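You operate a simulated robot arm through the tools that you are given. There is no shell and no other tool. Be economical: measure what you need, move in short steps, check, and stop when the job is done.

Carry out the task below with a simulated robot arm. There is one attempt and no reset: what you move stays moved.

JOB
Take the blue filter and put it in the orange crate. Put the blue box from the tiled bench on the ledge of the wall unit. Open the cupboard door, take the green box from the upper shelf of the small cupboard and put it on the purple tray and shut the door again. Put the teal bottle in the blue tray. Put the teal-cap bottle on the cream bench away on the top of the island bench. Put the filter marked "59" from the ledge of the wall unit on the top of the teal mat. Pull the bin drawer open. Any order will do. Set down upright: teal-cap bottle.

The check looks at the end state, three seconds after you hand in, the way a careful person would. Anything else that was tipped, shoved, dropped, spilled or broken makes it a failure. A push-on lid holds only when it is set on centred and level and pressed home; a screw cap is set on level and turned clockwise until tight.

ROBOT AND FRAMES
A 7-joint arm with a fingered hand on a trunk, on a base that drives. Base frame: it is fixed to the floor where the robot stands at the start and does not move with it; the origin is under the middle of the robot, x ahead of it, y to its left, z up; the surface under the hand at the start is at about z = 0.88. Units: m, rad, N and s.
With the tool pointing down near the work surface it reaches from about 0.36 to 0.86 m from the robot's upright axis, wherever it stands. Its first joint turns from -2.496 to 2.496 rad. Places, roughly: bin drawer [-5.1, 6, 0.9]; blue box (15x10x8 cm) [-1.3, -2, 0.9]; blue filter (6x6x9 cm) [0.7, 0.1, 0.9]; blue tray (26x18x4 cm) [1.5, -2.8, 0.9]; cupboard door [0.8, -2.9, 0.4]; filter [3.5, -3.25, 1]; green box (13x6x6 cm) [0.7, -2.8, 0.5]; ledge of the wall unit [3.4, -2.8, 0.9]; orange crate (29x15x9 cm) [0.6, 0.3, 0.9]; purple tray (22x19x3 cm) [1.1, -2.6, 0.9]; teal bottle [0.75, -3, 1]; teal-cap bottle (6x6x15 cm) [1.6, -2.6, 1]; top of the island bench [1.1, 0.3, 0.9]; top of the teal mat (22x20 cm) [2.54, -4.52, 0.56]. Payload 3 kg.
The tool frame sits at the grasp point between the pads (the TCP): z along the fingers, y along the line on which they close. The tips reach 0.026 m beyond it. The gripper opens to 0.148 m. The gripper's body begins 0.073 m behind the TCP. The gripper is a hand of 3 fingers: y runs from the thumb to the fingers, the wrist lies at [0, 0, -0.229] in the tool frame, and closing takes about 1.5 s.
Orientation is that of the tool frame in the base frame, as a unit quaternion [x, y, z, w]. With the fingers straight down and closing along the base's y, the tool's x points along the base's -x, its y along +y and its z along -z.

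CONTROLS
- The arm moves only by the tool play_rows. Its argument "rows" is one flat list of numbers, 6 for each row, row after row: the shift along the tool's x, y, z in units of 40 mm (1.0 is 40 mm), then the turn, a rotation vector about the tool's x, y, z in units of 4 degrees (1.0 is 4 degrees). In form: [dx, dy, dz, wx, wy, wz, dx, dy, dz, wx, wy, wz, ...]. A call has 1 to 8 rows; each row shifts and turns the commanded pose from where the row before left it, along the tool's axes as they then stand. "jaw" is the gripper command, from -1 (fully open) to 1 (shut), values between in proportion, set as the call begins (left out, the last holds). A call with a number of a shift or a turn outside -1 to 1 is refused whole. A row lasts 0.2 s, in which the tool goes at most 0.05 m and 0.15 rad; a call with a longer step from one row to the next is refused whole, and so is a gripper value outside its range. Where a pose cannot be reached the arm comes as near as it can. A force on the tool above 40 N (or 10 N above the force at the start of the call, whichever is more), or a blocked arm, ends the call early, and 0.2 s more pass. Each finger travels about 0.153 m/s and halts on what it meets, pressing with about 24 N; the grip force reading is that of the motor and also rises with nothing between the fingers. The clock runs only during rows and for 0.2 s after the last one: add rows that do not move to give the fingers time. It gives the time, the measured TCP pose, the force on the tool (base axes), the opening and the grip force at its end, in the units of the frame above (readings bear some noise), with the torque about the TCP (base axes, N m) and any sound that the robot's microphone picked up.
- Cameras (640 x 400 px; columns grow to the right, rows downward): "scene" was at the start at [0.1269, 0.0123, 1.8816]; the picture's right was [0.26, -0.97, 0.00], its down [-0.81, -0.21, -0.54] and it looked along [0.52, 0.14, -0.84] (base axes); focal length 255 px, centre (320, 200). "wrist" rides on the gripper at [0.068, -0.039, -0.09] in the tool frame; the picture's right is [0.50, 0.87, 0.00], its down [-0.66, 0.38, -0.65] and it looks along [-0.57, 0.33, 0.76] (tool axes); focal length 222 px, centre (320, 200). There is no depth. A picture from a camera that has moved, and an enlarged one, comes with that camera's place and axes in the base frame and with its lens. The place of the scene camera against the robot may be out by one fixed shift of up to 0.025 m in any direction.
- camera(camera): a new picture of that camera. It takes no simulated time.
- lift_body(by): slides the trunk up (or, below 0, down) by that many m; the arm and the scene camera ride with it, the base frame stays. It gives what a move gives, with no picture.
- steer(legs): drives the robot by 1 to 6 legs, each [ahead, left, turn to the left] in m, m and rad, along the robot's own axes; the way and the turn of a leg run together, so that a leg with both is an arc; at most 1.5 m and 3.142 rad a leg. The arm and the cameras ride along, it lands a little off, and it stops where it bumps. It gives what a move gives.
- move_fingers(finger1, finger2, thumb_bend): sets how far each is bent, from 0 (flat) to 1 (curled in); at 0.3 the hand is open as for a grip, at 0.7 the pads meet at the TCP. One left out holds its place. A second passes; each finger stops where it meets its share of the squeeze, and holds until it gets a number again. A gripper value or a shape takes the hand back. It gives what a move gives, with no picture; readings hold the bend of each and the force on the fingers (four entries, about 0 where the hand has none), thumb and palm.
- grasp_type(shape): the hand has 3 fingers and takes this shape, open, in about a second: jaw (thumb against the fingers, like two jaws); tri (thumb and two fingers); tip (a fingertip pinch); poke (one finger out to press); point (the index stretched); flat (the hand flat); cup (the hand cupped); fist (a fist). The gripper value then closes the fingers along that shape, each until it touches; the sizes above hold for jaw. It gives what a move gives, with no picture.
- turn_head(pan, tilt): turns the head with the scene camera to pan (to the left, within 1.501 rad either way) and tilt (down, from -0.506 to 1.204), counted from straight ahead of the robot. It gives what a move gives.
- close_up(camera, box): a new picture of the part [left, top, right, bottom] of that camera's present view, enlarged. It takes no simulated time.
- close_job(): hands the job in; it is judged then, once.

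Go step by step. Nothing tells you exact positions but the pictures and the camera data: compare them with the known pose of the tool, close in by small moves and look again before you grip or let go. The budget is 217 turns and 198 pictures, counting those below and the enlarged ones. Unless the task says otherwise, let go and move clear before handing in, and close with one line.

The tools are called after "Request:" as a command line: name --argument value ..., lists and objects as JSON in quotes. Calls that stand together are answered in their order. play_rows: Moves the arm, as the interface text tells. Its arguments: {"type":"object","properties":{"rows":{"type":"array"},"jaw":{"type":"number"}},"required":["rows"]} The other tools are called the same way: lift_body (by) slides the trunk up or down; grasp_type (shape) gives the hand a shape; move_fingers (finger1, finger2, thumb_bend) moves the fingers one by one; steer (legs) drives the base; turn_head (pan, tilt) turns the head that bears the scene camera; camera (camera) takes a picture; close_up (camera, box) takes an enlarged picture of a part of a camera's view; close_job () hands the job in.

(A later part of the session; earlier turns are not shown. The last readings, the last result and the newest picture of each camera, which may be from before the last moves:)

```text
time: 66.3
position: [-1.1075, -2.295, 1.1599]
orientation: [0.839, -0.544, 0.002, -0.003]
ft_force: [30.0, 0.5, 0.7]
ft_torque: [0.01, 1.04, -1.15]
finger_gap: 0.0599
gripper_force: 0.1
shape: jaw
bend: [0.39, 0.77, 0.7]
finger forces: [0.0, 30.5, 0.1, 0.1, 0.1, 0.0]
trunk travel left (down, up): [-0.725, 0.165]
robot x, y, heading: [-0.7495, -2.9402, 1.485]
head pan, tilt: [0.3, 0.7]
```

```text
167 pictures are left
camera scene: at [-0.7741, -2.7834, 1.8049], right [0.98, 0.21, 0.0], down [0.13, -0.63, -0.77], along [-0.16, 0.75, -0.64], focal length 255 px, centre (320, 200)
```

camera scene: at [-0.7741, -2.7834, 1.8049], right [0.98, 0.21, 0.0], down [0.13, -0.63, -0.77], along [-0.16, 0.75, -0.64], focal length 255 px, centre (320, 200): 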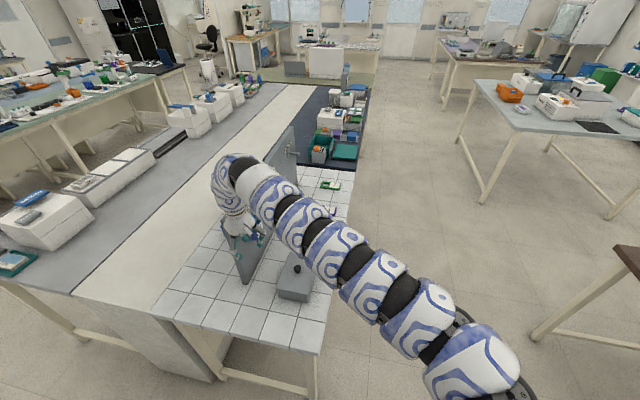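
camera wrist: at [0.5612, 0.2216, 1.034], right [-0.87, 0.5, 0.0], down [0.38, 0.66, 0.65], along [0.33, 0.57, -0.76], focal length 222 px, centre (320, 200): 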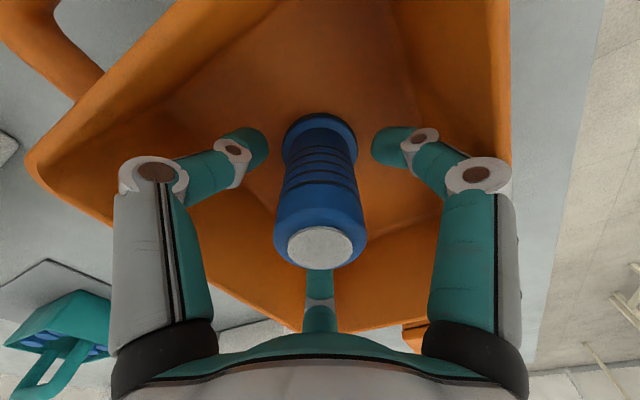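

A finger touched the board, so I'll turn back right to release it right away.

Request:
steer --legs '[[0, 0, -0.2]]'

Request:
turn_head --pan 0.6 --tilt 0.7

Request:
camera --camera "scene"

Request:
camera --camera "wrist"

```text
time: 67.5
position: [-0.9757, -2.2367, 1.1588]
orientation: [0.78, -0.626, 0.004, -0.004]
ft_force: [-0.2, -0.6, -0.7]
ft_torque: [-0.03, -0.01, 0.0]
finger_gap: 0.0662
gripper_force: 0.0
shape: jaw
bend: [0.39, 0.39, 0.7]
finger forces: [0.0, 0.0, 0.0, 0.0, 0.0, 0.0]
trunk travel left (down, up): [-0.725, 0.165]
robot x, y, heading: [-0.7443, -2.939, 1.277]
head pan, tilt: [0.3, 0.7]
```

```text
time: 68.2
position: [-0.9759, -2.2365, 1.1589]
orientation: [0.78, -0.625, 0.005, -0.003]
ft_force: [-0.5, 0.5, 0.2]
ft_torque: [0.02, -0.01, 0.0]
finger_gap: 0.0662
gripper_force: 0.0
shape: jaw
bend: [0.39, 0.39, 0.7]
finger forces: [0.1, 0.0, 0.1, 0.0, 0.0, 0.0]
trunk travel left (down, up): [-0.725, 0.165]
robot x, y, heading: [-0.7479, -2.9394, 1.289]
head pan, tilt: [0.6, 0.7]
```

```text
166 pictures are left
camera scene: at [-0.7711, -2.7886, 1.8049], right [0.95, 0.31, 0.0], down [0.2, -0.61, -0.76], along [-0.24, 0.73, -0.64], focal length 255 px, centre (320, 200)
```

scene: 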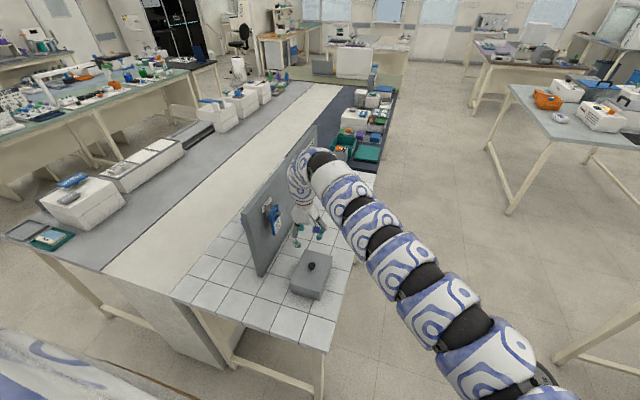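

```text
165 pictures are left
camera wrist: at [-0.9249, -2.2941, 1.2499], right [-0.74, -0.68, -0.01], down [-0.52, 0.56, 0.65], along [-0.43, 0.48, -0.76], focal length 222 px, centre (320, 200)
```

wrist: 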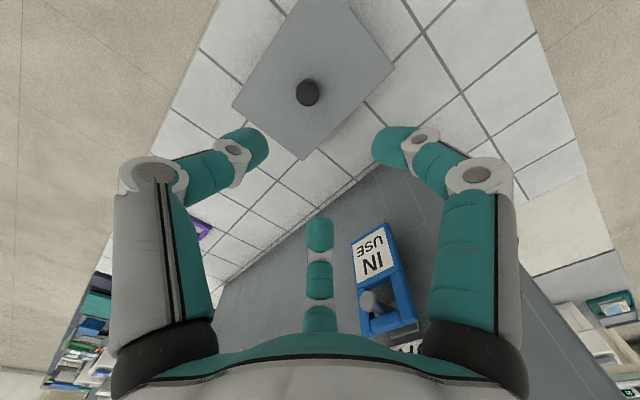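

The board and its tag are undisturbed, and the board's top is at about z 1.235. I'll raise the trunk, strafe left, and look down on the far side for the blue box.

Request:
lift_body --by 0.16

Request:
steer --legs '[[0, 0, 0.28], [0, 0.45, 0]]'

Request:
camera --camera "wrist"

Request:
turn_head --pan 0.1 --tilt 0.8

Request:
camera --camera "scene"

```text
time: 70.1
position: [-0.9759, -2.2379, 1.3185]
orientation: [0.78, -0.626, 0.004, -0.004]
ft_force: [-0.7, -0.1, 0.5]
ft_torque: [0.01, -0.02, -0.02]
finger_gap: 0.0662
gripper_force: 0.0
shape: jaw
bend: [0.39, 0.39, 0.7]
finger forces: [0.0, 0.0, 0.0, 0.0, 0.0, 0.1]
trunk travel left (down, up): [-0.885, 0.005]
robot x, y, heading: [-0.7458, -2.9414, 1.284]
head pan, tilt: [0.6, 0.7]
```

```text
time: 73.7
position: [-1.61, -2.3317, 1.319]
orientation: [0.863, -0.506, 0.003, -0.005]
ft_force: [-0.3, -0.3, 0.3]
ft_torque: [0.02, -0.05, -0.02]
finger_gap: 0.0665
gripper_force: 0.1
shape: jaw
bend: [0.39, 0.39, 0.7]
finger forces: [0.0, 0.0, 0.1, 0.0, 0.0, 0.1]
trunk travel left (down, up): [-0.885, 0.005]
robot x, y, heading: [-1.1856, -2.942, 1.575]
head pan, tilt: [0.6, 0.7]
```

```text
164 pictures are left
camera wrist: at [-1.5429, -2.3713, 1.4097], right [-0.51, -0.86, -0.01], down [-0.66, 0.39, 0.65], along [-0.55, 0.34, -0.76], focal length 222 px, centre (320, 200)
```

wrist: 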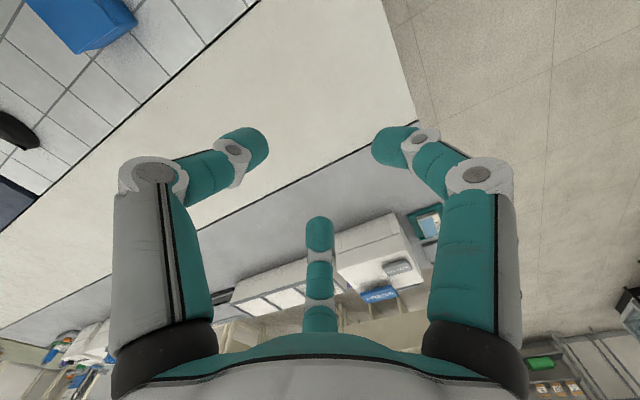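

```text
time: 74.6
position: [-1.6088, -2.3309, 1.3177]
orientation: [0.862, -0.506, 0.003, -0.005]
ft_force: [-0.6, -0.9, 0.2]
ft_torque: [0.03, 0.0, -0.01]
finger_gap: 0.066
gripper_force: 0.0
shape: jaw
bend: [0.39, 0.39, 0.7]
finger forces: [0.0, 0.0, 0.1, 0.0, 0.1, 0.0]
trunk travel left (down, up): [-0.885, 0.005]
robot x, y, heading: [-1.1882, -2.9361, 1.575]
head pan, tilt: [0.099, 0.799]
```

```text
163 pictures are left
camera scene: at [-1.2162, -2.7855, 1.9566], right [0.99, 0.1, 0.0], down [0.07, -0.71, -0.7], along [-0.07, 0.69, -0.72], focal length 255 px, centre (320, 200)
```

scene: 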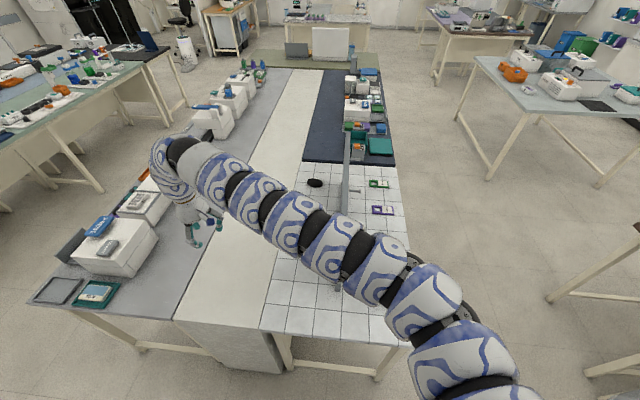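

I can see a corner of the blue box from the wrist, at about [-1.36, -2.03]. I'll move forward and strafe right so the hand comes over it from the west.

Request:
steer --legs '[[0.2, 0, 0], [0, -0.18, 0]]'

Request:
camera --camera "wrist"

```text
time: 77.3
position: [-1.4271, -2.1345, 1.3198]
orientation: [0.862, -0.507, 0.002, -0.004]
ft_force: [0.6, -0.5, 0.9]
ft_torque: [-0.02, 0.04, 0.01]
finger_gap: 0.0663
gripper_force: 0.0
shape: jaw
bend: [0.39, 0.39, 0.7]
finger forces: [0.1, 0.1, 0.0, 0.0, 0.0, 0.1]
trunk travel left (down, up): [-0.885, 0.005]
robot x, y, heading: [-1.0096, -2.7474, 1.569]
head pan, tilt: [0.099, 0.799]
```

```text
162 pictures are left
camera wrist: at [-1.3602, -2.1744, 1.4103], right [-0.51, -0.86, -0.01], down [-0.65, 0.39, 0.65], along [-0.55, 0.34, -0.76], focal length 222 px, centre (320, 200)
```

wrist: 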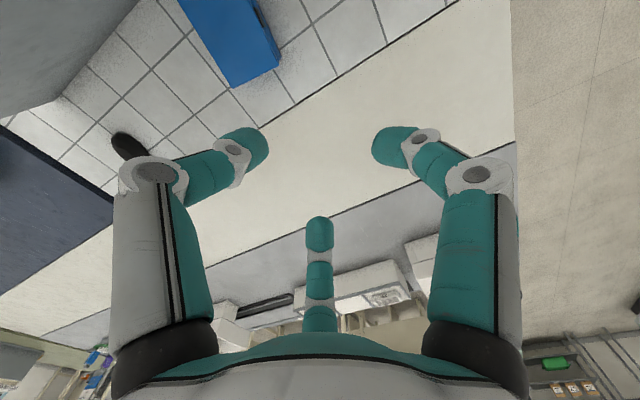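

Request:
close_up --camera "wrist" --box '[40, 0, 360, 160]'

```text
2.00 times, centred on (200, 80) of wrist
camera zoom: at [-1.3602, -2.1744, 1.4103], right [-0.51, -0.86, -0.01], down [-0.65, 0.39, 0.65], along [-0.55, 0.34, -0.76], focal length 444 px, centre (560, 440)
```

zoom: 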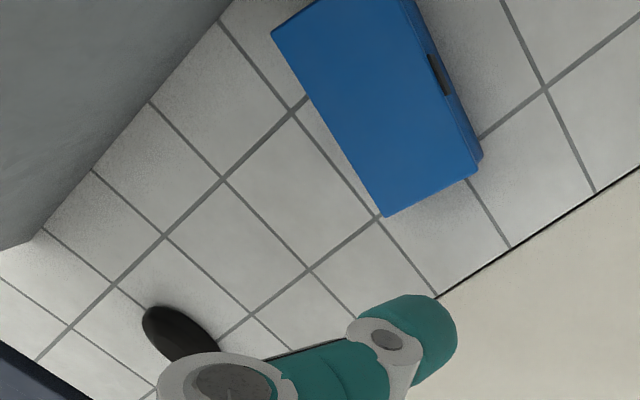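

The box top spans x −1.38…−1.235 and y −2.07…−1.97, with its long side nearly along x. I'll turn the hand so it closes across the short side, then move over it while staying a little off the board.

Request:
play_rows --rows '[0, 0, 0, 0, 0, -1, 0, 0, 0, 0, 0, -1, 0, 0, 0, 0, 0, -1, 0, 0, 0, 0, 0, -1, 0, 0, 0, 0, 0, -1, 0, 0, 0, 0, 0, -1, 0, 0, 0, 0, 0, -1, 0, 0, 0, 0, 0, -1]' --jaw -1

Request:
play_rows --rows '[0, 0, 0, 0, 0, -1, 0, 0, 0, 0, 0, -1, 0, 0, 0, 0, 0, -1, 0, 0, 0, 0, 0, -1, 0, 0, 0, 0, 0, -1, 0, 0, 0, 0, 0, -0.25]'

Request:
camera --camera "wrist"

```text
time: 79.1
position: [-1.4267, -2.1342, 1.3199]
orientation: [0.968, -0.249, 0.005, -0.003]
ft_force: [0.6, -0.1, 0.2]
ft_torque: [-0.01, -0.03, 0.02]
finger_gap: 0.1481
gripper_force: 0.0
shape: jaw
bend: [0.3, 0.3, 0.3]
finger forces: [0.0, 0.0, 0.1, 0.0, 0.0, 0.0]
trunk travel left (down, up): [-0.885, 0.005]
robot x, y, heading: [-1.0095, -2.7424, 1.568]
head pan, tilt: [0.099, 0.799]
```

```text
time: 80.5
position: [-1.4266, -2.134, 1.3187]
orientation: [0.998, -0.069, 0.004, -0.003]
ft_force: [-0.5, 0.3, 0.5]
ft_torque: [0.0, -0.01, 0.03]
finger_gap: 0.1481
gripper_force: 0.0
shape: jaw
bend: [0.3, 0.3, 0.3]
finger forces: [0.0, 0.0, 0.0, 0.0, 0.1, 0.0]
trunk travel left (down, up): [-0.885, 0.005]
robot x, y, heading: [-1.0075, -2.7413, 1.57]
head pan, tilt: [0.099, 0.799]
```

```text
160 pictures are left
camera wrist: at [-1.3563, -2.1052, 1.4105], right [0.38, -0.93, 0.0], down [-0.71, -0.29, 0.65], along [-0.6, -0.24, -0.76], focal length 222 px, centre (320, 200)
```

wrist: 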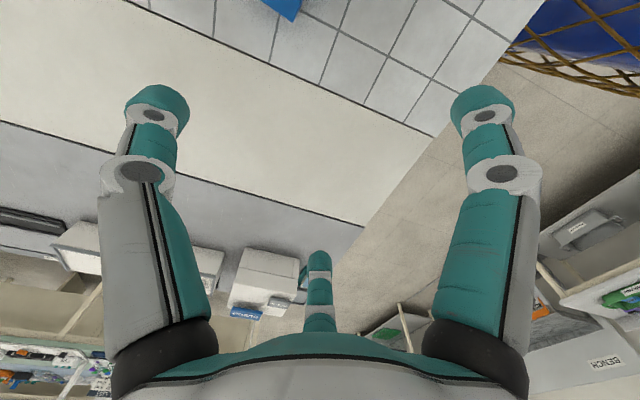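

Request:
play_rows --rows '[0.53, -0.79, 0, 0, 0, 0, 0.53, -0.79, 0, 0, 0, 0, 0.53, -0.79, 0, 0, 0, 0, 0.53, -0.79, 0, 0, 0, 0]'

Request:
camera --camera "wrist"

Request:
camera --camera "scene"

```text
time: 81.5
position: [-1.3243, -2.0212, 1.3216]
orientation: [0.998, -0.068, 0.005, -0.002]
ft_force: [0.4, -0.1, -0.7]
ft_torque: [0.0, 0.02, -0.01]
finger_gap: 0.1481
gripper_force: 0.0
shape: jaw
bend: [0.3, 0.3, 0.3]
finger forces: [0.0, 0.0, 0.0, 0.0, 0.0, 0.0]
trunk travel left (down, up): [-0.885, 0.005]
robot x, y, heading: [-1.0064, -2.7439, 1.574]
head pan, tilt: [0.099, 0.799]
```

```text
159 pictures are left
camera wrist: at [-1.2534, -1.9917, 1.4117], right [0.38, -0.93, 0.0], down [-0.71, -0.29, 0.65], along [-0.6, -0.24, -0.76], focal length 222 px, centre (320, 200)
```

wrist: 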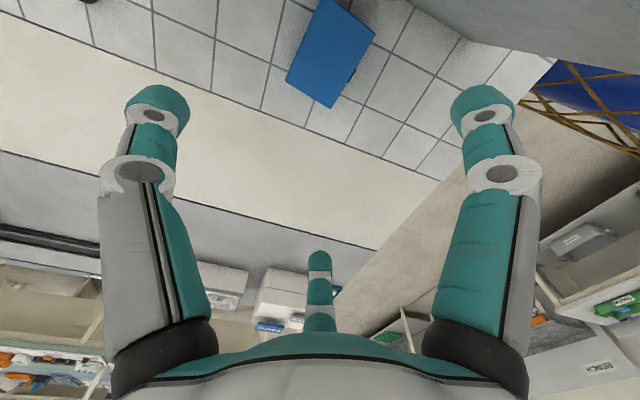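

```text
158 pictures are left
camera scene: at [-1.0356, -2.5886, 1.9566], right [0.99, 0.1, 0.0], down [0.07, -0.71, -0.7], along [-0.07, 0.69, -0.72], focal length 255 px, centre (320, 200)
```

scene: 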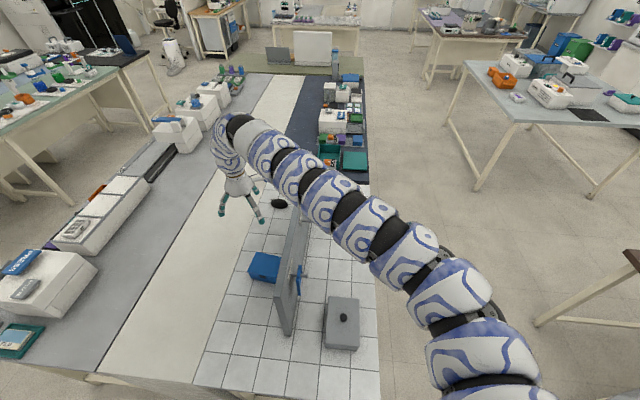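

The box centre is [-1.306, -2.027] and the hand is aligned with it. I'll go down in stages and keep clear of the board.

Request:
play_rows --rows '[0, 0.15, 0.9, 0, 0, 0, 0, 0, 0.9, 0, 0, 0, 0, 0, 0.9, 0, 0, 0, 0, 0, 0.9, 0, 0, 0, 0, 0, 0.9, 0, 0, 0]'

Request:
camera --camera "wrist"

Request:
camera --camera "scene"

```text
time: 82.7
position: [-1.3239, -2.0265, 1.1386]
orientation: [0.998, -0.069, 0.004, -0.001]
ft_force: [-0.6, -0.1, 0.1]
ft_torque: [0.01, -0.03, -0.01]
finger_gap: 0.1478
gripper_force: 0.1
shape: jaw
bend: [0.3, 0.3, 0.3]
finger forces: [0.0, 0.0, 0.0, 0.0, 0.0, 0.1]
trunk travel left (down, up): [-0.885, 0.005]
robot x, y, heading: [-1.0068, -2.7447, 1.571]
head pan, tilt: [0.099, 0.799]
```

```text
157 pictures are left
camera wrist: at [-1.2532, -1.9977, 1.2303], right [0.37, -0.93, 0.0], down [-0.71, -0.29, 0.65], along [-0.6, -0.24, -0.76], focal length 222 px, centre (320, 200)
```

wrist: 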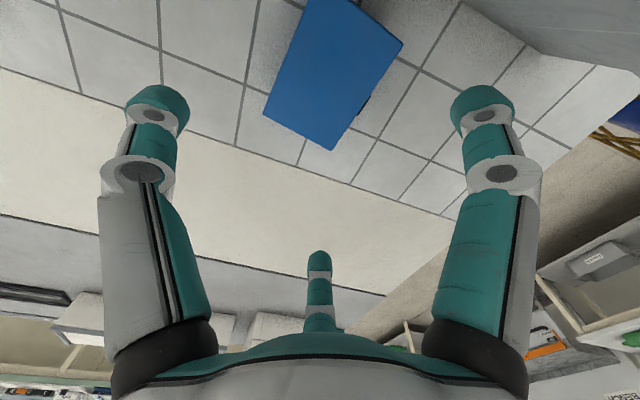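

```text
156 pictures are left
camera scene: at [-1.0362, -2.5886, 1.9566], right [1.0, 0.1, 0.0], down [0.07, -0.71, -0.7], along [-0.07, 0.69, -0.72], focal length 255 px, centre (320, 200)
```

scene: 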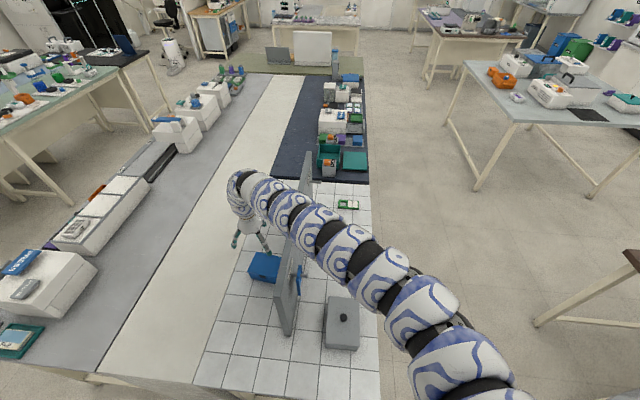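

Request:
play_rows --rows '[0, 0, 0.7, 0, 0, 0, 0, 0, 0.7, 0, 0, 0, 0, 0, 0.7, 0, 0, 0, 0, 0, 0.6, 0, 0, 0]'

Request:
camera --camera "wrist"

Request:
close_up --camera "scene" --box '[180, 130, 420, 280]'

```text
time: 83.7
position: [-1.3215, -2.0271, 1.0449]
orientation: [0.998, -0.069, 0.004, -0.003]
ft_force: [-0.4, 0.1, 1.3]
ft_torque: [-0.01, 0.01, -0.01]
finger_gap: 0.1478
gripper_force: 0.1
shape: jaw
bend: [0.3, 0.3, 0.3]
finger forces: [0.1, 0.0, 0.0, 0.0, 0.0, 0.0]
out of reach, approached as far as the arm can: row 4
trunk travel left (down, up): [-0.885, 0.005]
robot x, y, heading: [-1.0054, -2.7465, 1.573]
head pan, tilt: [0.099, 0.799]
```

```text
155 pictures are left
camera wrist: at [-1.2506, -1.9981, 1.1368], right [0.38, -0.93, 0.0], down [-0.71, -0.29, 0.65], along [-0.6, -0.24, -0.76], focal length 222 px, centre (320, 200)
```

wrist: 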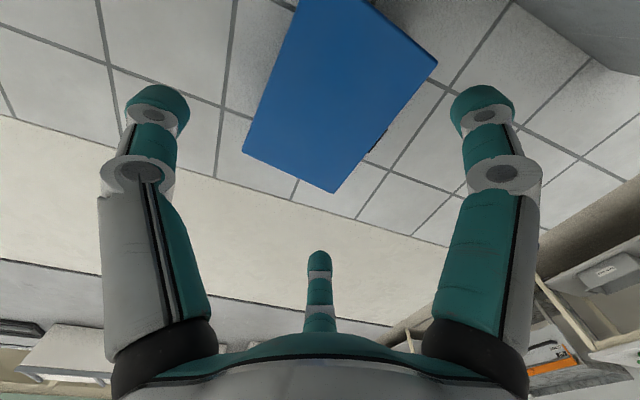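

```text
2.67 times, centred on (300, 205) of scene
camera zoom: at [-1.0349, -2.5889, 1.9567], right [1.0, 0.1, 0.0], down [0.07, -0.71, -0.7], along [-0.07, 0.69, -0.72], focal length 681 px, centre (373, 187)
```

zoom: 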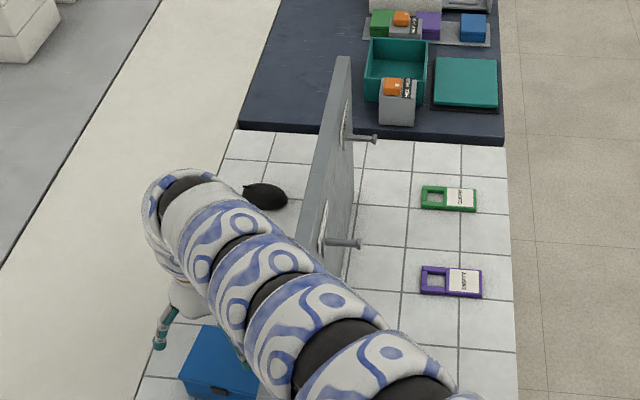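

The arm can't get lower with the trunk this high, and lowering the trunk would bring the arm onto the board. I'll rise and turn the wrist, then reposition the base further west so the arm passes clear of the board.

Request:
play_rows --rows '[0, 0, -0.95, 0, 0, 0, 0, 0, -0.95, 0, 0, 0, 0, 0, -0.95, 0, 0, 0, 0, 0, -0.95, 0, 0, 0, 0, 0, -0.95, 0, 0, 0, 0, 0, -0.95, 0, 0, 0, 0, 0, -0.95, 0, 0, 0]'

Request:
play_rows --rows '[-0.7, 0.6, 0, 0, 0, 0, -0.7, 0.6, 0, 0, 0, 0, -0.7, 0.6, 0, 0, 0, 0, -0.7, 0.6, 0, 0, 0, 0, -0.7, 0.5, 0, 0, 0, 0]'

Request:
play_rows --rows '[0, 0, 0, 0, 0, 1, 0, 0, 0, 0, 0, 1, 0, 0, 0, 0, 0, 1, 0, 0, 0, 0, 0, 1, 0, 0, 0, 0, 0, 1, 0, 0, 0, 0, 0, 1, 0, 0, 0, 0, 0, 1, 0, 0, 0, 0, 0, 1]'

Request:
play_rows --rows '[0, 0, 0, 0, 0, 1, 0, 0, 0, 0, 0, 1, 0, 0, 0, 0, 0, 1, 0, 0, 0, 0, 0, 1, 0, 0, 0, 0, 0, 1, 0, 0, 0, 0, 0, 1, 0, 0, 0, 0, 0, 1, 0, 0, 0, 0, 0, 1]'

Request:
play_rows --rows '[0, 0, 0, 0, 0, 1, 0, 0, 0, 0, 0, 1, 0, 0, 0, 0, 0, 1, 0, 0, 0, 0, 0, 1, 0, 0, 0, 0, 0, 1, 0, 0, 0, 0, 0, 1, 0, 0, 0, 0, 0, 1, 0, 0, 0, 0, 0, 1]'

Request:
play_rows --rows '[0, 0, 0, 0, 0, 1, 0, 0, 0, 0, 0, 1, 0, 0, 0, 0, 0, 1, 0, 0, 0, 0, 0, 1, 0, 0, 0, 0, 0, 1, 0, 0, 0, 0, 0, 1, 0, 0, 0, 0, 0, 1]'

```text
time: 85.3
position: [-1.3244, -2.0263, 1.3118]
orientation: [0.998, -0.069, 0.005, -0.002]
ft_force: [-0.3, 0.2, -0.1]
ft_torque: [0.05, -0.02, 0.02]
finger_gap: 0.1479
gripper_force: 0.1
shape: jaw
bend: [0.3, 0.3, 0.3]
finger forces: [0.0, 0.0, 0.0, 0.0, 0.1, 0.0]
trunk travel left (down, up): [-0.885, 0.005]
robot x, y, heading: [-1.0064, -2.7452, 1.573]
head pan, tilt: [0.099, 0.799]
```

```text
time: 86.5
position: [-1.4777, -2.1252, 1.3073]
orientation: [0.998, -0.07, 0.006, -0.002]
ft_force: [0.3, 0.0, -0.2]
ft_torque: [0.03, -0.04, -0.02]
finger_gap: 0.1477
gripper_force: 0.1
shape: jaw
bend: [0.3, 0.3, 0.3]
finger forces: [0.0, 0.1, 0.0, 0.1, 0.0, 0.0]
trunk travel left (down, up): [-0.885, 0.005]
robot x, y, heading: [-1.0069, -2.7433, 1.57]
head pan, tilt: [0.099, 0.799]
```

```text
time: 88.3
position: [-1.4792, -2.1232, 1.3089]
orientation: [0.94, -0.342, 0.003, -0.002]
ft_force: [0.5, -0.2, 0.1]
ft_torque: [0.0, -0.02, 0.03]
finger_gap: 0.1478
gripper_force: 0.0
shape: jaw
bend: [0.3, 0.3, 0.3]
finger forces: [0.0, 0.0, 0.0, 0.0, 0.0, 0.1]
trunk travel left (down, up): [-0.885, 0.005]
robot x, y, heading: [-1.0074, -2.7417, 1.571]
head pan, tilt: [0.099, 0.799]
```

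```text
time: 90.1
position: [-1.479, -2.1229, 1.3087]
orientation: [0.808, -0.588, 0.003, -0.004]
ft_force: [0.1, 0.7, 0.6]
ft_torque: [0.01, -0.02, 0.0]
finger_gap: 0.1478
gripper_force: 0.1
shape: jaw
bend: [0.3, 0.3, 0.3]
finger forces: [0.1, 0.1, 0.0, 0.0, 0.0, 0.1]
trunk travel left (down, up): [-0.885, 0.005]
robot x, y, heading: [-1.0092, -2.7446, 1.57]
head pan, tilt: [0.099, 0.799]
```

```text
time: 91.9
position: [-1.4781, -2.1237, 1.3093]
orientation: [-0.615, 0.788, -0.001, 0.005]
ft_force: [-0.2, 0.7, -0.7]
ft_torque: [-0.02, -0.02, 0.01]
finger_gap: 0.148
gripper_force: 0.1
shape: jaw
bend: [0.3, 0.3, 0.3]
finger forces: [0.0, 0.0, 0.0, 0.1, 0.0, 0.0]
trunk travel left (down, up): [-0.885, 0.005]
robot x, y, heading: [-1.0094, -2.7449, 1.568]
head pan, tilt: [0.099, 0.799]
```

```text
time: 93.5
position: [-1.4794, -2.1227, 1.3105]
orientation: [-0.407, 0.913, -0.001, 0.006]
ft_force: [-0.2, 0.4, -0.1]
ft_torque: [-0.01, -0.02, 0.02]
finger_gap: 0.1477
gripper_force: 0.1
shape: jaw
bend: [0.3, 0.3, 0.3]
finger forces: [0.0, 0.0, 0.0, 0.0, 0.0, 0.1]
trunk travel left (down, up): [-0.885, 0.005]
robot x, y, heading: [-1.0097, -2.742, 1.57]
head pan, tilt: [0.099, 0.799]
```

Request:
steer --legs '[[0, 0.61, 0], [0, 0, -1.01]]'

Request:
camera --camera "wrist"

Request:
turn_head --pan 0.6 --tilt 0.8

Request:
camera --camera "scene"

```text
time: 97.3
position: [-2.071, -2.1256, 1.3092]
orientation: [-0.396, 0.918, 0.001, 0.005]
ft_force: [-0.5, 0.5, -0.6]
ft_torque: [0.02, 0.0, 0.01]
finger_gap: 0.1481
gripper_force: 0.1
shape: jaw
bend: [0.3, 0.3, 0.3]
finger forces: [0.1, 0.0, 0.0, 0.0, 0.1, 0.1]
trunk travel left (down, up): [-0.885, 0.005]
robot x, y, heading: [-1.6161, -2.7612, 1.542]
head pan, tilt: [0.099, 0.799]
stopped in leg 2: the robot was blocked; the commanded pose is now the measured one
```

```text
153 pictures are left
camera wrist: at [-2.0912, -2.2021, 1.3995], right [-0.97, 0.23, -0.01], down [0.17, 0.73, 0.66], along [0.16, 0.64, -0.75], focal length 222 px, centre (320, 200)
```

wrist: 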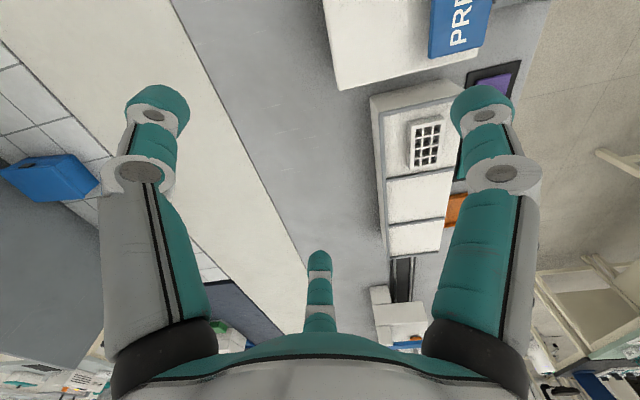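

```text
time: 98.2
position: [-2.0719, -2.1262, 1.3091]
orientation: [-0.395, 0.919, 0.0, 0.005]
ft_force: [-0.6, 0.1, -0.3]
ft_torque: [0.03, -0.02, 0.0]
finger_gap: 0.1479
gripper_force: 0.1
shape: jaw
bend: [0.3, 0.3, 0.3]
finger forces: [0.0, 0.1, 0.0, 0.0, 0.0, 0.1]
trunk travel left (down, up): [-0.885, 0.005]
robot x, y, heading: [-1.6164, -2.7599, 1.542]
head pan, tilt: [0.6, 0.799]
```

```text
152 pictures are left
camera scene: at [-1.6783, -2.6166, 1.9566], right [0.84, 0.54, 0.0], down [0.39, -0.6, -0.7], along [-0.38, 0.59, -0.72], focal length 255 px, centre (320, 200)
```

scene: 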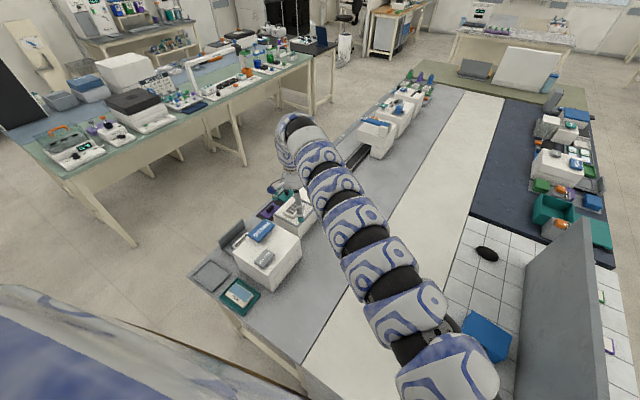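

The turn bumped the base on the bench, so it's too close to rotate there. I'll back off, turn to face +x with my left side to the bench, then swing the hand left before strafing in.

Request:
steer --legs '[[-0.27, 0, 0], [0, 0, -1.542]]'

Request:
play_rows --rows '[0, 0, 0, 0, 0, -1, 0, 0, 0, 0, 0, -1, 0, 0, 0, 0, 0, -1, 0, 0, 0, 0, 0, -1, 0, 0, 0, 0, 0, -1, 0, 0, 0, 0, 0, -1, 0, 0, 0, 0, 0, -1, 0, 0, 0, 0, 0, -1]'

```text
time: 103.9
position: [-0.9966, -2.5696, 1.3088]
orientation: [0.363, 0.932, -0.003, 0.004]
ft_force: [0.6, -0.5, 0.0]
ft_torque: [0.0, 0.0, 0.0]
finger_gap: 0.1479
gripper_force: 0.1
shape: jaw
bend: [0.3, 0.3, 0.3]
finger forces: [0.1, 0.1, 0.1, 0.0, 0.0, 0.0]
trunk travel left (down, up): [-0.885, 0.005]
robot x, y, heading: [-1.6222, -3.0402, -0.006]
head pan, tilt: [0.6, 0.799]
```

```text
time: 105.7
position: [-0.9962, -2.5698, 1.3091]
orientation: [0.091, 0.996, -0.004, 0.002]
ft_force: [-0.1, 0.3, -0.4]
ft_torque: [0.01, 0.01, -0.01]
finger_gap: 0.1481
gripper_force: 0.1
shape: jaw
bend: [0.3, 0.3, 0.3]
finger forces: [0.1, 0.0, 0.0, 0.1, 0.1, 0.0]
trunk travel left (down, up): [-0.885, 0.005]
robot x, y, heading: [-1.6213, -3.0367, -0.006]
head pan, tilt: [0.6, 0.799]
```

Request:
play_rows --rows '[1, 0.56, 0, 0, 0, 0, 1, 0.56, 0, 0, 0, 0, 1, 0.56, 0, 0, 0, 0, 1, 0.56, 0, 0, 0, 0, 1, 0.56, 0, 0, 0, 0, 1, 0.56, 0, 0, 0, 0, 1, 0.56, 0, 0, 0, 0, 1, 0.56, 0, 0, 0, 0]'

Request:
play_rows --rows '[0.6, 0.35, 0, 0, 0, 0, 0.65, 0.35, 0, 0, 0, 0]'

Request:
steer --legs '[[0, 0.26, 0]]'

Request:
camera --camera "wrist"

Request:
turn_head --pan 1.3 --tilt 0.8

Request:
camera --camera "scene"

```text
time: 107.5
position: [-1.2866, -2.4156, 1.3247]
orientation: [0.091, 0.996, -0.004, 0.004]
ft_force: [-0.5, 0.1, 0.1]
ft_torque: [0.02, -0.04, 0.0]
finger_gap: 0.148
gripper_force: 0.1
shape: jaw
bend: [0.3, 0.3, 0.3]
finger forces: [0.0, 0.0, 0.0, 0.1, 0.1, 0.1]
out of reach, approached as far as the arm can: row 3, 4, 5, 6, 7, 8
trunk travel left (down, up): [-0.885, 0.005]
robot x, y, heading: [-1.6202, -3.0378, -0.006]
head pan, tilt: [0.6, 0.799]
```

```text
time: 108.1
position: [-1.3152, -2.4059, 1.3229]
orientation: [0.091, 0.996, -0.004, 0.002]
ft_force: [0.2, 0.2, 0.2]
ft_torque: [-0.02, 0.0, -0.01]
finger_gap: 0.1479
gripper_force: 0.1
shape: jaw
bend: [0.3, 0.3, 0.3]
finger forces: [0.0, 0.0, 0.1, 0.1, 0.0, 0.1]
out of reach, approached as far as the arm can: row 1, 2
trunk travel left (down, up): [-0.885, 0.005]
robot x, y, heading: [-1.6216, -3.0374, -0.012]
head pan, tilt: [0.6, 0.799]
```

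```text
time: 110.0
position: [-1.314, -2.1447, 1.3226]
orientation: [0.089, 0.996, -0.005, 0.002]
ft_force: [0.4, -0.1, -0.3]
ft_torque: [-0.02, -0.01, -0.01]
finger_gap: 0.1479
gripper_force: 0.1
shape: jaw
bend: [0.3, 0.3, 0.3]
finger forces: [0.0, 0.0, 0.0, 0.0, 0.0, 0.0]
trunk travel left (down, up): [-0.885, 0.005]
robot x, y, heading: [-1.6179, -2.7742, -0.009]
head pan, tilt: [0.6, 0.799]
```

```text
151 pictures are left
camera wrist: at [-1.3881, -2.1693, 1.4126], right [-0.33, 0.94, -0.01], down [0.71, 0.26, 0.65], along [0.62, 0.21, -0.76], focal length 222 px, centre (320, 200)
```

wrist: 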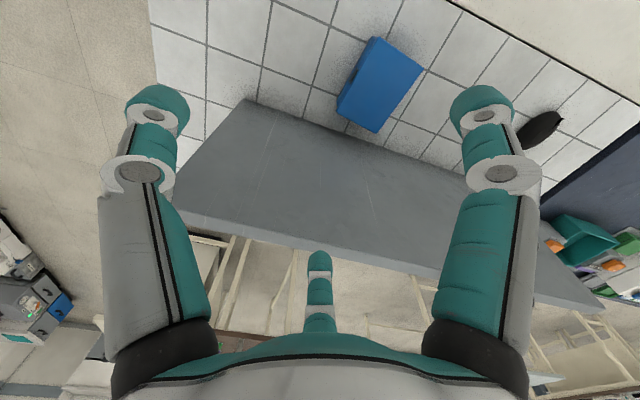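

```text
time: 111.1
position: [-1.313, -2.1447, 1.3226]
orientation: [0.091, 0.996, -0.004, 0.002]
ft_force: [-0.6, 0.1, 1.0]
ft_torque: [0.0, -0.02, 0.02]
finger_gap: 0.1476
gripper_force: 0.0
shape: jaw
bend: [0.3, 0.3, 0.3]
finger forces: [0.1, 0.0, 0.0, 0.1, 0.0, 0.0]
trunk travel left (down, up): [-0.885, 0.005]
robot x, y, heading: [-1.6199, -2.7735, -0.011]
head pan, tilt: [1.3, 0.799]
```

```text
150 pictures are left
camera scene: at [-1.5381, -2.7037, 1.9566], right [0.96, -0.28, 0.0], down [-0.2, -0.69, -0.7], along [0.19, 0.67, -0.72], focal length 255 px, centre (320, 200)
```

scene: 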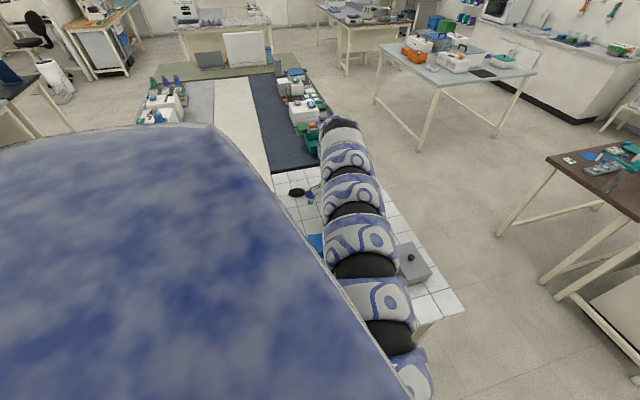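

The arm now runs west of the board. I'll try moving the last 12 cm toward the box while going down a little.

Request:
play_rows --rows '[0, 0, 0.8, 0, 0, 0, 0, 0, 0.8, 0, 0, 0, 0, 0.6, 0, 0, 0, 0, 0, 0.6, 0, 0, 0, 0, 0, 0.6, 0, 0, 0, 0, 0, 0.6, 0, 0, 0, 0, 0, 0.5, 0, 0, 0, 0]'

Request:
camera --camera "scene"

```text
time: 112.7
position: [-1.3157, -2.1486, 1.2608]
orientation: [0.091, 0.996, -0.005, 0.001]
ft_force: [-0.1, -0.7, -0.5]
ft_torque: [0.02, -0.01, 0.01]
finger_gap: 0.1483
gripper_force: 0.1
shape: jaw
bend: [0.3, 0.3, 0.3]
finger forces: [0.1, 0.0, 0.0, 0.1, 0.1, 0.1]
out of reach, approached as far as the arm can: row 2, 3, 4, 5, 6, 7
trunk travel left (down, up): [-0.885, 0.005]
robot x, y, heading: [-1.6195, -2.7772, -0.009]
head pan, tilt: [1.3, 0.799]
```

```text
149 pictures are left
camera scene: at [-1.5382, -2.7034, 1.9566], right [0.96, -0.28, 0.0], down [-0.2, -0.69, -0.7], along [0.19, 0.67, -0.72], focal length 255 px, centre (320, 200)
```

scene: 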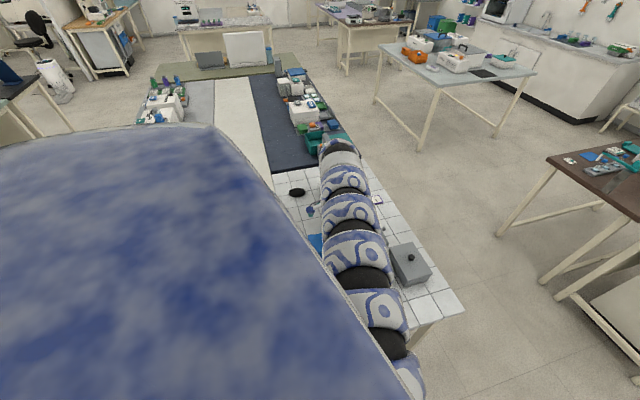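

Still blocked, and I suspect the wrist angle. I'll turn the hand 32° and test whether moving down becomes free.

Request:
play_rows --rows '[0, 0, 0, 0, 0, -1, 0, 0, 0, 0, 0, -1, 0, 0, 0, 0, 0, -1, 0, 0, 0, 0, 0, -1, 0, 0, 0, 0, 0, -1, 0, 0, 0, 0, 0, -1, 0, 0, 0, 0, 0, -1, 0, 0, 0, 0, 0, -1]'

Request:
play_rows --rows '[0, 0, 0.6, 0, 0, 0, 0, 0, 0.6, 0, 0, 0]'

Request:
play_rows --rows '[0.4, 0.4, 0, 0, 0, 0, 0.4, 0.4, 0, 0, 0, 0]'

```text
time: 114.5
position: [-1.3139, -2.1507, 1.2579]
orientation: [-0.188, 0.982, -0.005, 0.001]
ft_force: [0.0, 0.4, -0.3]
ft_torque: [0.0, 0.0, -0.01]
finger_gap: 0.1482
gripper_force: 0.0
shape: jaw
bend: [0.3, 0.3, 0.3]
finger forces: [0.0, 0.0, 0.0, 0.0, 0.0, 0.0]
trunk travel left (down, up): [-0.885, 0.005]
robot x, y, heading: [-1.6189, -2.7708, -0.009]
head pan, tilt: [1.3, 0.799]
```

```text
time: 115.1
position: [-1.3177, -2.1543, 1.2114]
orientation: [-0.188, 0.982, -0.006, 0.001]
ft_force: [-0.2, 0.9, -0.2]
ft_torque: [-0.04, 0.01, 0.0]
finger_gap: 0.1481
gripper_force: 0.0
shape: jaw
bend: [0.3, 0.3, 0.3]
finger forces: [0.0, 0.0, 0.0, 0.0, 0.0, 0.0]
out of reach, approached as far as the arm can: row 1
trunk travel left (down, up): [-0.885, 0.005]
robot x, y, heading: [-1.6186, -2.773, -0.015]
head pan, tilt: [1.3, 0.799]
```

```text
time: 115.7
position: [-1.3586, -2.1464, 1.2114]
orientation: [-0.187, 0.982, -0.006, 0.0]
ft_force: [-0.5, -0.2, 0.6]
ft_torque: [-0.02, 0.0, 0.02]
finger_gap: 0.1481
gripper_force: 0.1
shape: jaw
bend: [0.3, 0.3, 0.3]
finger forces: [0.0, 0.0, 0.0, 0.2, 0.1, 0.0]
out of reach, approached as far as the arm can: row 1
trunk travel left (down, up): [-0.885, 0.005]
robot x, y, heading: [-1.6188, -2.7755, -0.009]
head pan, tilt: [1.3, 0.799]
```

The shoulder seems to sit about 0.2 m to the robot's right. I'll face north again from further west, so the shoulder points straight at the box and the arm stays west of the board.

Request:
play_rows --rows '[0, 0, -0.9, 0, 0, 0, 0, 0, -0.9, 0, 0, 0, 0, 0, -0.4, 0, 0, 0]'

Request:
steer --legs '[[0, -0.25, 0], [0, 0, 1.58]]'

Request:
turn_head --pan 0 --tilt 0.7

Request:
camera --camera "scene"

```text
time: 116.5
position: [-1.358, -2.1456, 1.2992]
orientation: [-0.186, 0.982, -0.005, 0.002]
ft_force: [0.2, -1.0, -0.2]
ft_torque: [0.03, 0.01, -0.01]
finger_gap: 0.1481
gripper_force: 0.0
shape: jaw
bend: [0.3, 0.3, 0.3]
finger forces: [0.0, 0.1, 0.0, 0.0, 0.1, 0.1]
trunk travel left (down, up): [-0.885, 0.005]
robot x, y, heading: [-1.6205, -2.7778, -0.007]
head pan, tilt: [1.3, 0.799]
```

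```text
time: 122.2
position: [-2.2619, -2.7883, 1.2984]
orientation: [0.838, -0.546, 0.003, -0.004]
ft_force: [-0.1, 0.3, 0.1]
ft_torque: [0.02, 0.01, 0.05]
finger_gap: 0.148
gripper_force: 0.1
shape: jaw
bend: [0.3, 0.3, 0.3]
finger forces: [0.1, 0.0, 0.0, 0.0, 0.0, 0.1]
trunk travel left (down, up): [-0.885, 0.005]
robot x, y, heading: [-1.6219, -3.0264, 1.599]
head pan, tilt: [1.3, 0.799]
```

```text
time: 123.7
position: [-2.2608, -2.7898, 1.2994]
orientation: [0.838, -0.546, 0.003, -0.005]
ft_force: [-1.2, -0.3, 0.2]
ft_torque: [-0.03, -0.03, -0.02]
finger_gap: 0.1478
gripper_force: 0.0
shape: jaw
bend: [0.3, 0.3, 0.3]
finger forces: [0.0, 0.0, 0.0, 0.1, 0.1, 0.0]
trunk travel left (down, up): [-0.885, 0.005]
robot x, y, heading: [-1.622, -3.0236, 1.601]
head pan, tilt: [0.0, 0.7]
```

```text
148 pictures are left
camera scene: at [-1.6478, -2.866, 1.9649], right [1.0, 0.03, 0.0], down [0.02, -0.64, -0.76], along [-0.02, 0.76, -0.64], focal length 255 px, centre (320, 200)
```

scene: 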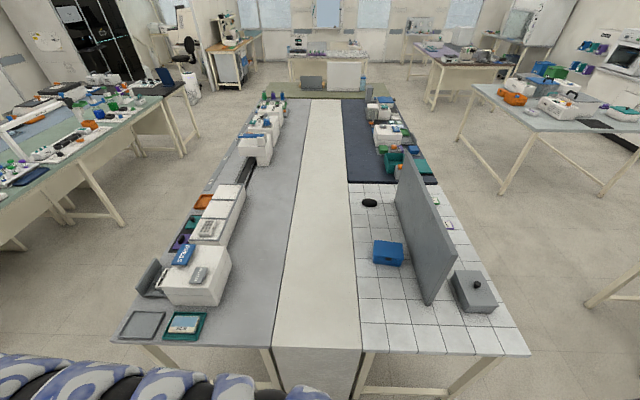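

Clear view from here: the blue box lies just left of the board. I'll swing the arm round from the left over the benches at a safe height.

Request:
play_rows --rows '[-0.573, -0.956, 0, 0, 0, 0, -0.573, -0.956, 0, 0, 0, 0, -0.573, -0.956, 0, 0, 0, 0, -0.573, -0.956, 0, 0, 0, 0, -0.573, -0.956, 0, 0, 0, 0, -0.573, -0.956, 0, 0, 0, 0, -0.573, -0.956, 0, 0, 0, 0]'

Request:
play_rows --rows '[-0.573, -0.956, 0, 0, 0, 0, -0.573, -0.956, 0, 0, 0, 0, -0.573, -0.956, 0, 0, 0, 0, -0.573, -0.956, 0, 0, 0, 0, -0.573, -0.956, 0, 0, 0, 0, -0.573, -0.956, 0, 0, 0, 0, -0.573, -0.956, 0, 0, 0, 0]'

Request:
play_rows --rows '[0.18, -0.94, 0, 0, 0, 0, 0.18, -0.94, 0, 0, 0, 0, 0.18, -0.94, 0, 0, 0, 0, 0.18, -0.94, 0, 0, 0, 0, 0.18, -0.94, 0, 0, 0, 0, 0.18, -0.94, 0, 0, 0, 0, 0.18, -0.94, 0, 0, 0, 0, 0.18, -0.94, 0, 0, 0, 0]'

Request:
camera --camera "scene"

```text
time: 125.3
position: [-2.0776, -2.5341, 1.303]
orientation: [0.838, -0.546, 0.003, -0.003]
ft_force: [0.7, 0.1, -0.2]
ft_torque: [-0.01, 0.01, 0.02]
finger_gap: 0.148
gripper_force: 0.0
shape: jaw
bend: [0.3, 0.3, 0.3]
finger forces: [0.0, 0.1, 0.0, 0.0, 0.0, 0.0]
trunk travel left (down, up): [-0.885, 0.005]
robot x, y, heading: [-1.6189, -3.0226, 1.601]
head pan, tilt: [0.0, 0.7]
```

```text
time: 126.9
position: [-1.8994, -2.2807, 1.305]
orientation: [0.837, -0.547, 0.003, -0.004]
ft_force: [0.1, 0.3, -0.5]
ft_torque: [0.02, 0.05, 0.0]
finger_gap: 0.1477
gripper_force: 0.0
shape: jaw
bend: [0.3, 0.3, 0.3]
finger forces: [0.1, 0.0, 0.0, 0.1, 0.1, 0.0]
trunk travel left (down, up): [-0.885, 0.005]
robot x, y, heading: [-1.6185, -3.0272, 1.603]
head pan, tilt: [0.0, 0.7]
```

```text
time: 128.7
position: [-1.6007, -2.1995, 1.3031]
orientation: [0.837, -0.547, 0.004, -0.003]
ft_force: [0.5, 0.0, 0.2]
ft_torque: [-0.01, 0.01, 0.01]
finger_gap: 0.1482
gripper_force: 0.1
shape: jaw
bend: [0.3, 0.3, 0.3]
finger forces: [0.1, 0.0, 0.0, 0.1, 0.0, 0.0]
out of reach, approached as far as the arm can: row 6
trunk travel left (down, up): [-0.885, 0.005]
robot x, y, heading: [-1.6235, -3.0318, 1.602]
head pan, tilt: [0.0, 0.7]
```

```text
147 pictures are left
camera scene: at [-1.6453, -2.8644, 1.9647], right [1.0, 0.03, 0.0], down [0.02, -0.64, -0.76], along [-0.02, 0.76, -0.64], focal length 255 px, centre (320, 200)
```

scene: 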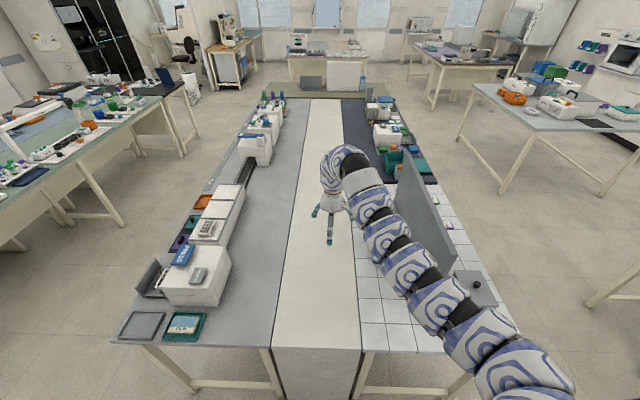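

Request:
play_rows --rows '[0.1, -0.94, 0, 0, 0, 0, 0.1, -0.94, 0, 0, 0, 0, 0.1, -0.94, 0, 0, 0, 0, 0.1, -0.94, 0, 0, 0, 0, 0.1, -0.94, 0, 0, 0, 0, 0.1, -0.94, 0, 0, 0, 0]'

```text
time: 130.1
position: [-1.3853, -2.1312, 1.3059]
orientation: [0.837, -0.547, 0.002, -0.004]
ft_force: [0.1, 0.1, 0.5]
ft_torque: [-0.03, 0.01, -0.02]
finger_gap: 0.148
gripper_force: 0.0
shape: jaw
bend: [0.3, 0.3, 0.3]
finger forces: [0.0, 0.0, 0.0, 0.0, 0.0, 0.0]
trunk travel left (down, up): [-0.885, 0.005]
robot x, y, heading: [-1.6243, -3.0249, 1.601]
head pan, tilt: [0.0, 0.7]
```

Request:
play_rows --rows '[0, 0, 0, 0, 0, -1, 0, 0, 0, 0, 0, -1, 0, 0, 0, 0, 0, -1, 0, 0, 0, 0, 0, -1, 0, 0, 0, 0, 0, -1, 0, 0, 0, 0, 0, -1, 0, 0, 0, 0, 0, -1, 0, 0, 0, 0, 0, -1]'

Request:
play_rows --rows '[0, 0, 0, 0, 0, -1, 0, 0, 0, 0, 0, -1, 0, 0, 0, 0, 0, -1, 0, 0, 0, 0, 0, -1, 0, 0, 0, 0, 0, -1, 0, 0, 0, 0, 0, -1]'

Request:
camera --camera "wrist"

Request:
camera --camera "scene"

```text
time: 131.9
position: [-1.3868, -2.1335, 1.3063]
orientation: [0.955, -0.295, 0.004, -0.003]
ft_force: [-0.8, 0.9, -0.7]
ft_torque: [-0.03, -0.01, 0.01]
finger_gap: 0.148
gripper_force: 0.1
shape: jaw
bend: [0.3, 0.3, 0.3]
finger forces: [0.0, 0.0, 0.0, 0.0, 0.0, 0.1]
trunk travel left (down, up): [-0.885, 0.005]
robot x, y, heading: [-1.6229, -3.0272, 1.597]
head pan, tilt: [0.0, 0.7]
```

```text
time: 133.3
position: [-1.3883, -2.133, 1.3055]
orientation: [0.996, -0.089, 0.003, -0.003]
ft_force: [-0.5, -0.1, 0.3]
ft_torque: [0.0, -0.01, 0.02]
finger_gap: 0.1483
gripper_force: 0.0
shape: jaw
bend: [0.3, 0.3, 0.3]
finger forces: [0.0, 0.0, 0.0, 0.1, 0.1, 0.1]
trunk travel left (down, up): [-0.885, 0.005]
robot x, y, heading: [-1.6274, -3.0244, 1.598]
head pan, tilt: [0.0, 0.7]
```

```text
146 pictures are left
camera wrist: at [-1.3155, -2.1071, 1.3969], right [0.34, -0.94, 0.0], down [-0.72, -0.26, 0.65], along [-0.61, -0.22, -0.76], focal length 222 px, centre (320, 200)
```

wrist: 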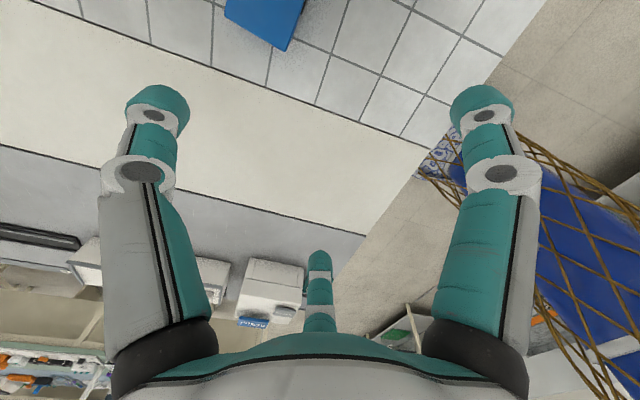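

```text
145 pictures are left
camera scene: at [-1.6473, -2.8658, 1.9649], right [1.0, 0.03, 0.0], down [0.02, -0.64, -0.76], along [-0.02, 0.76, -0.64], focal length 255 px, centre (320, 200)
```

scene: 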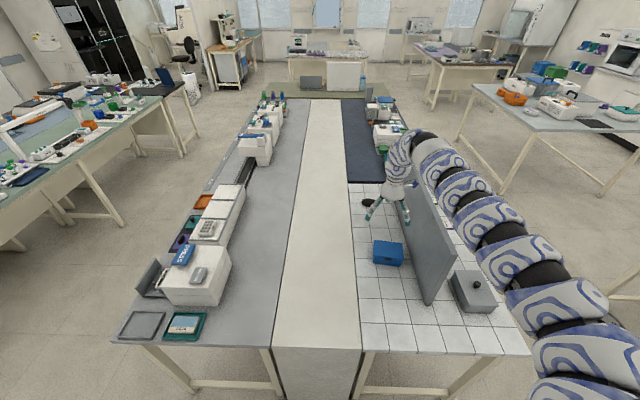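

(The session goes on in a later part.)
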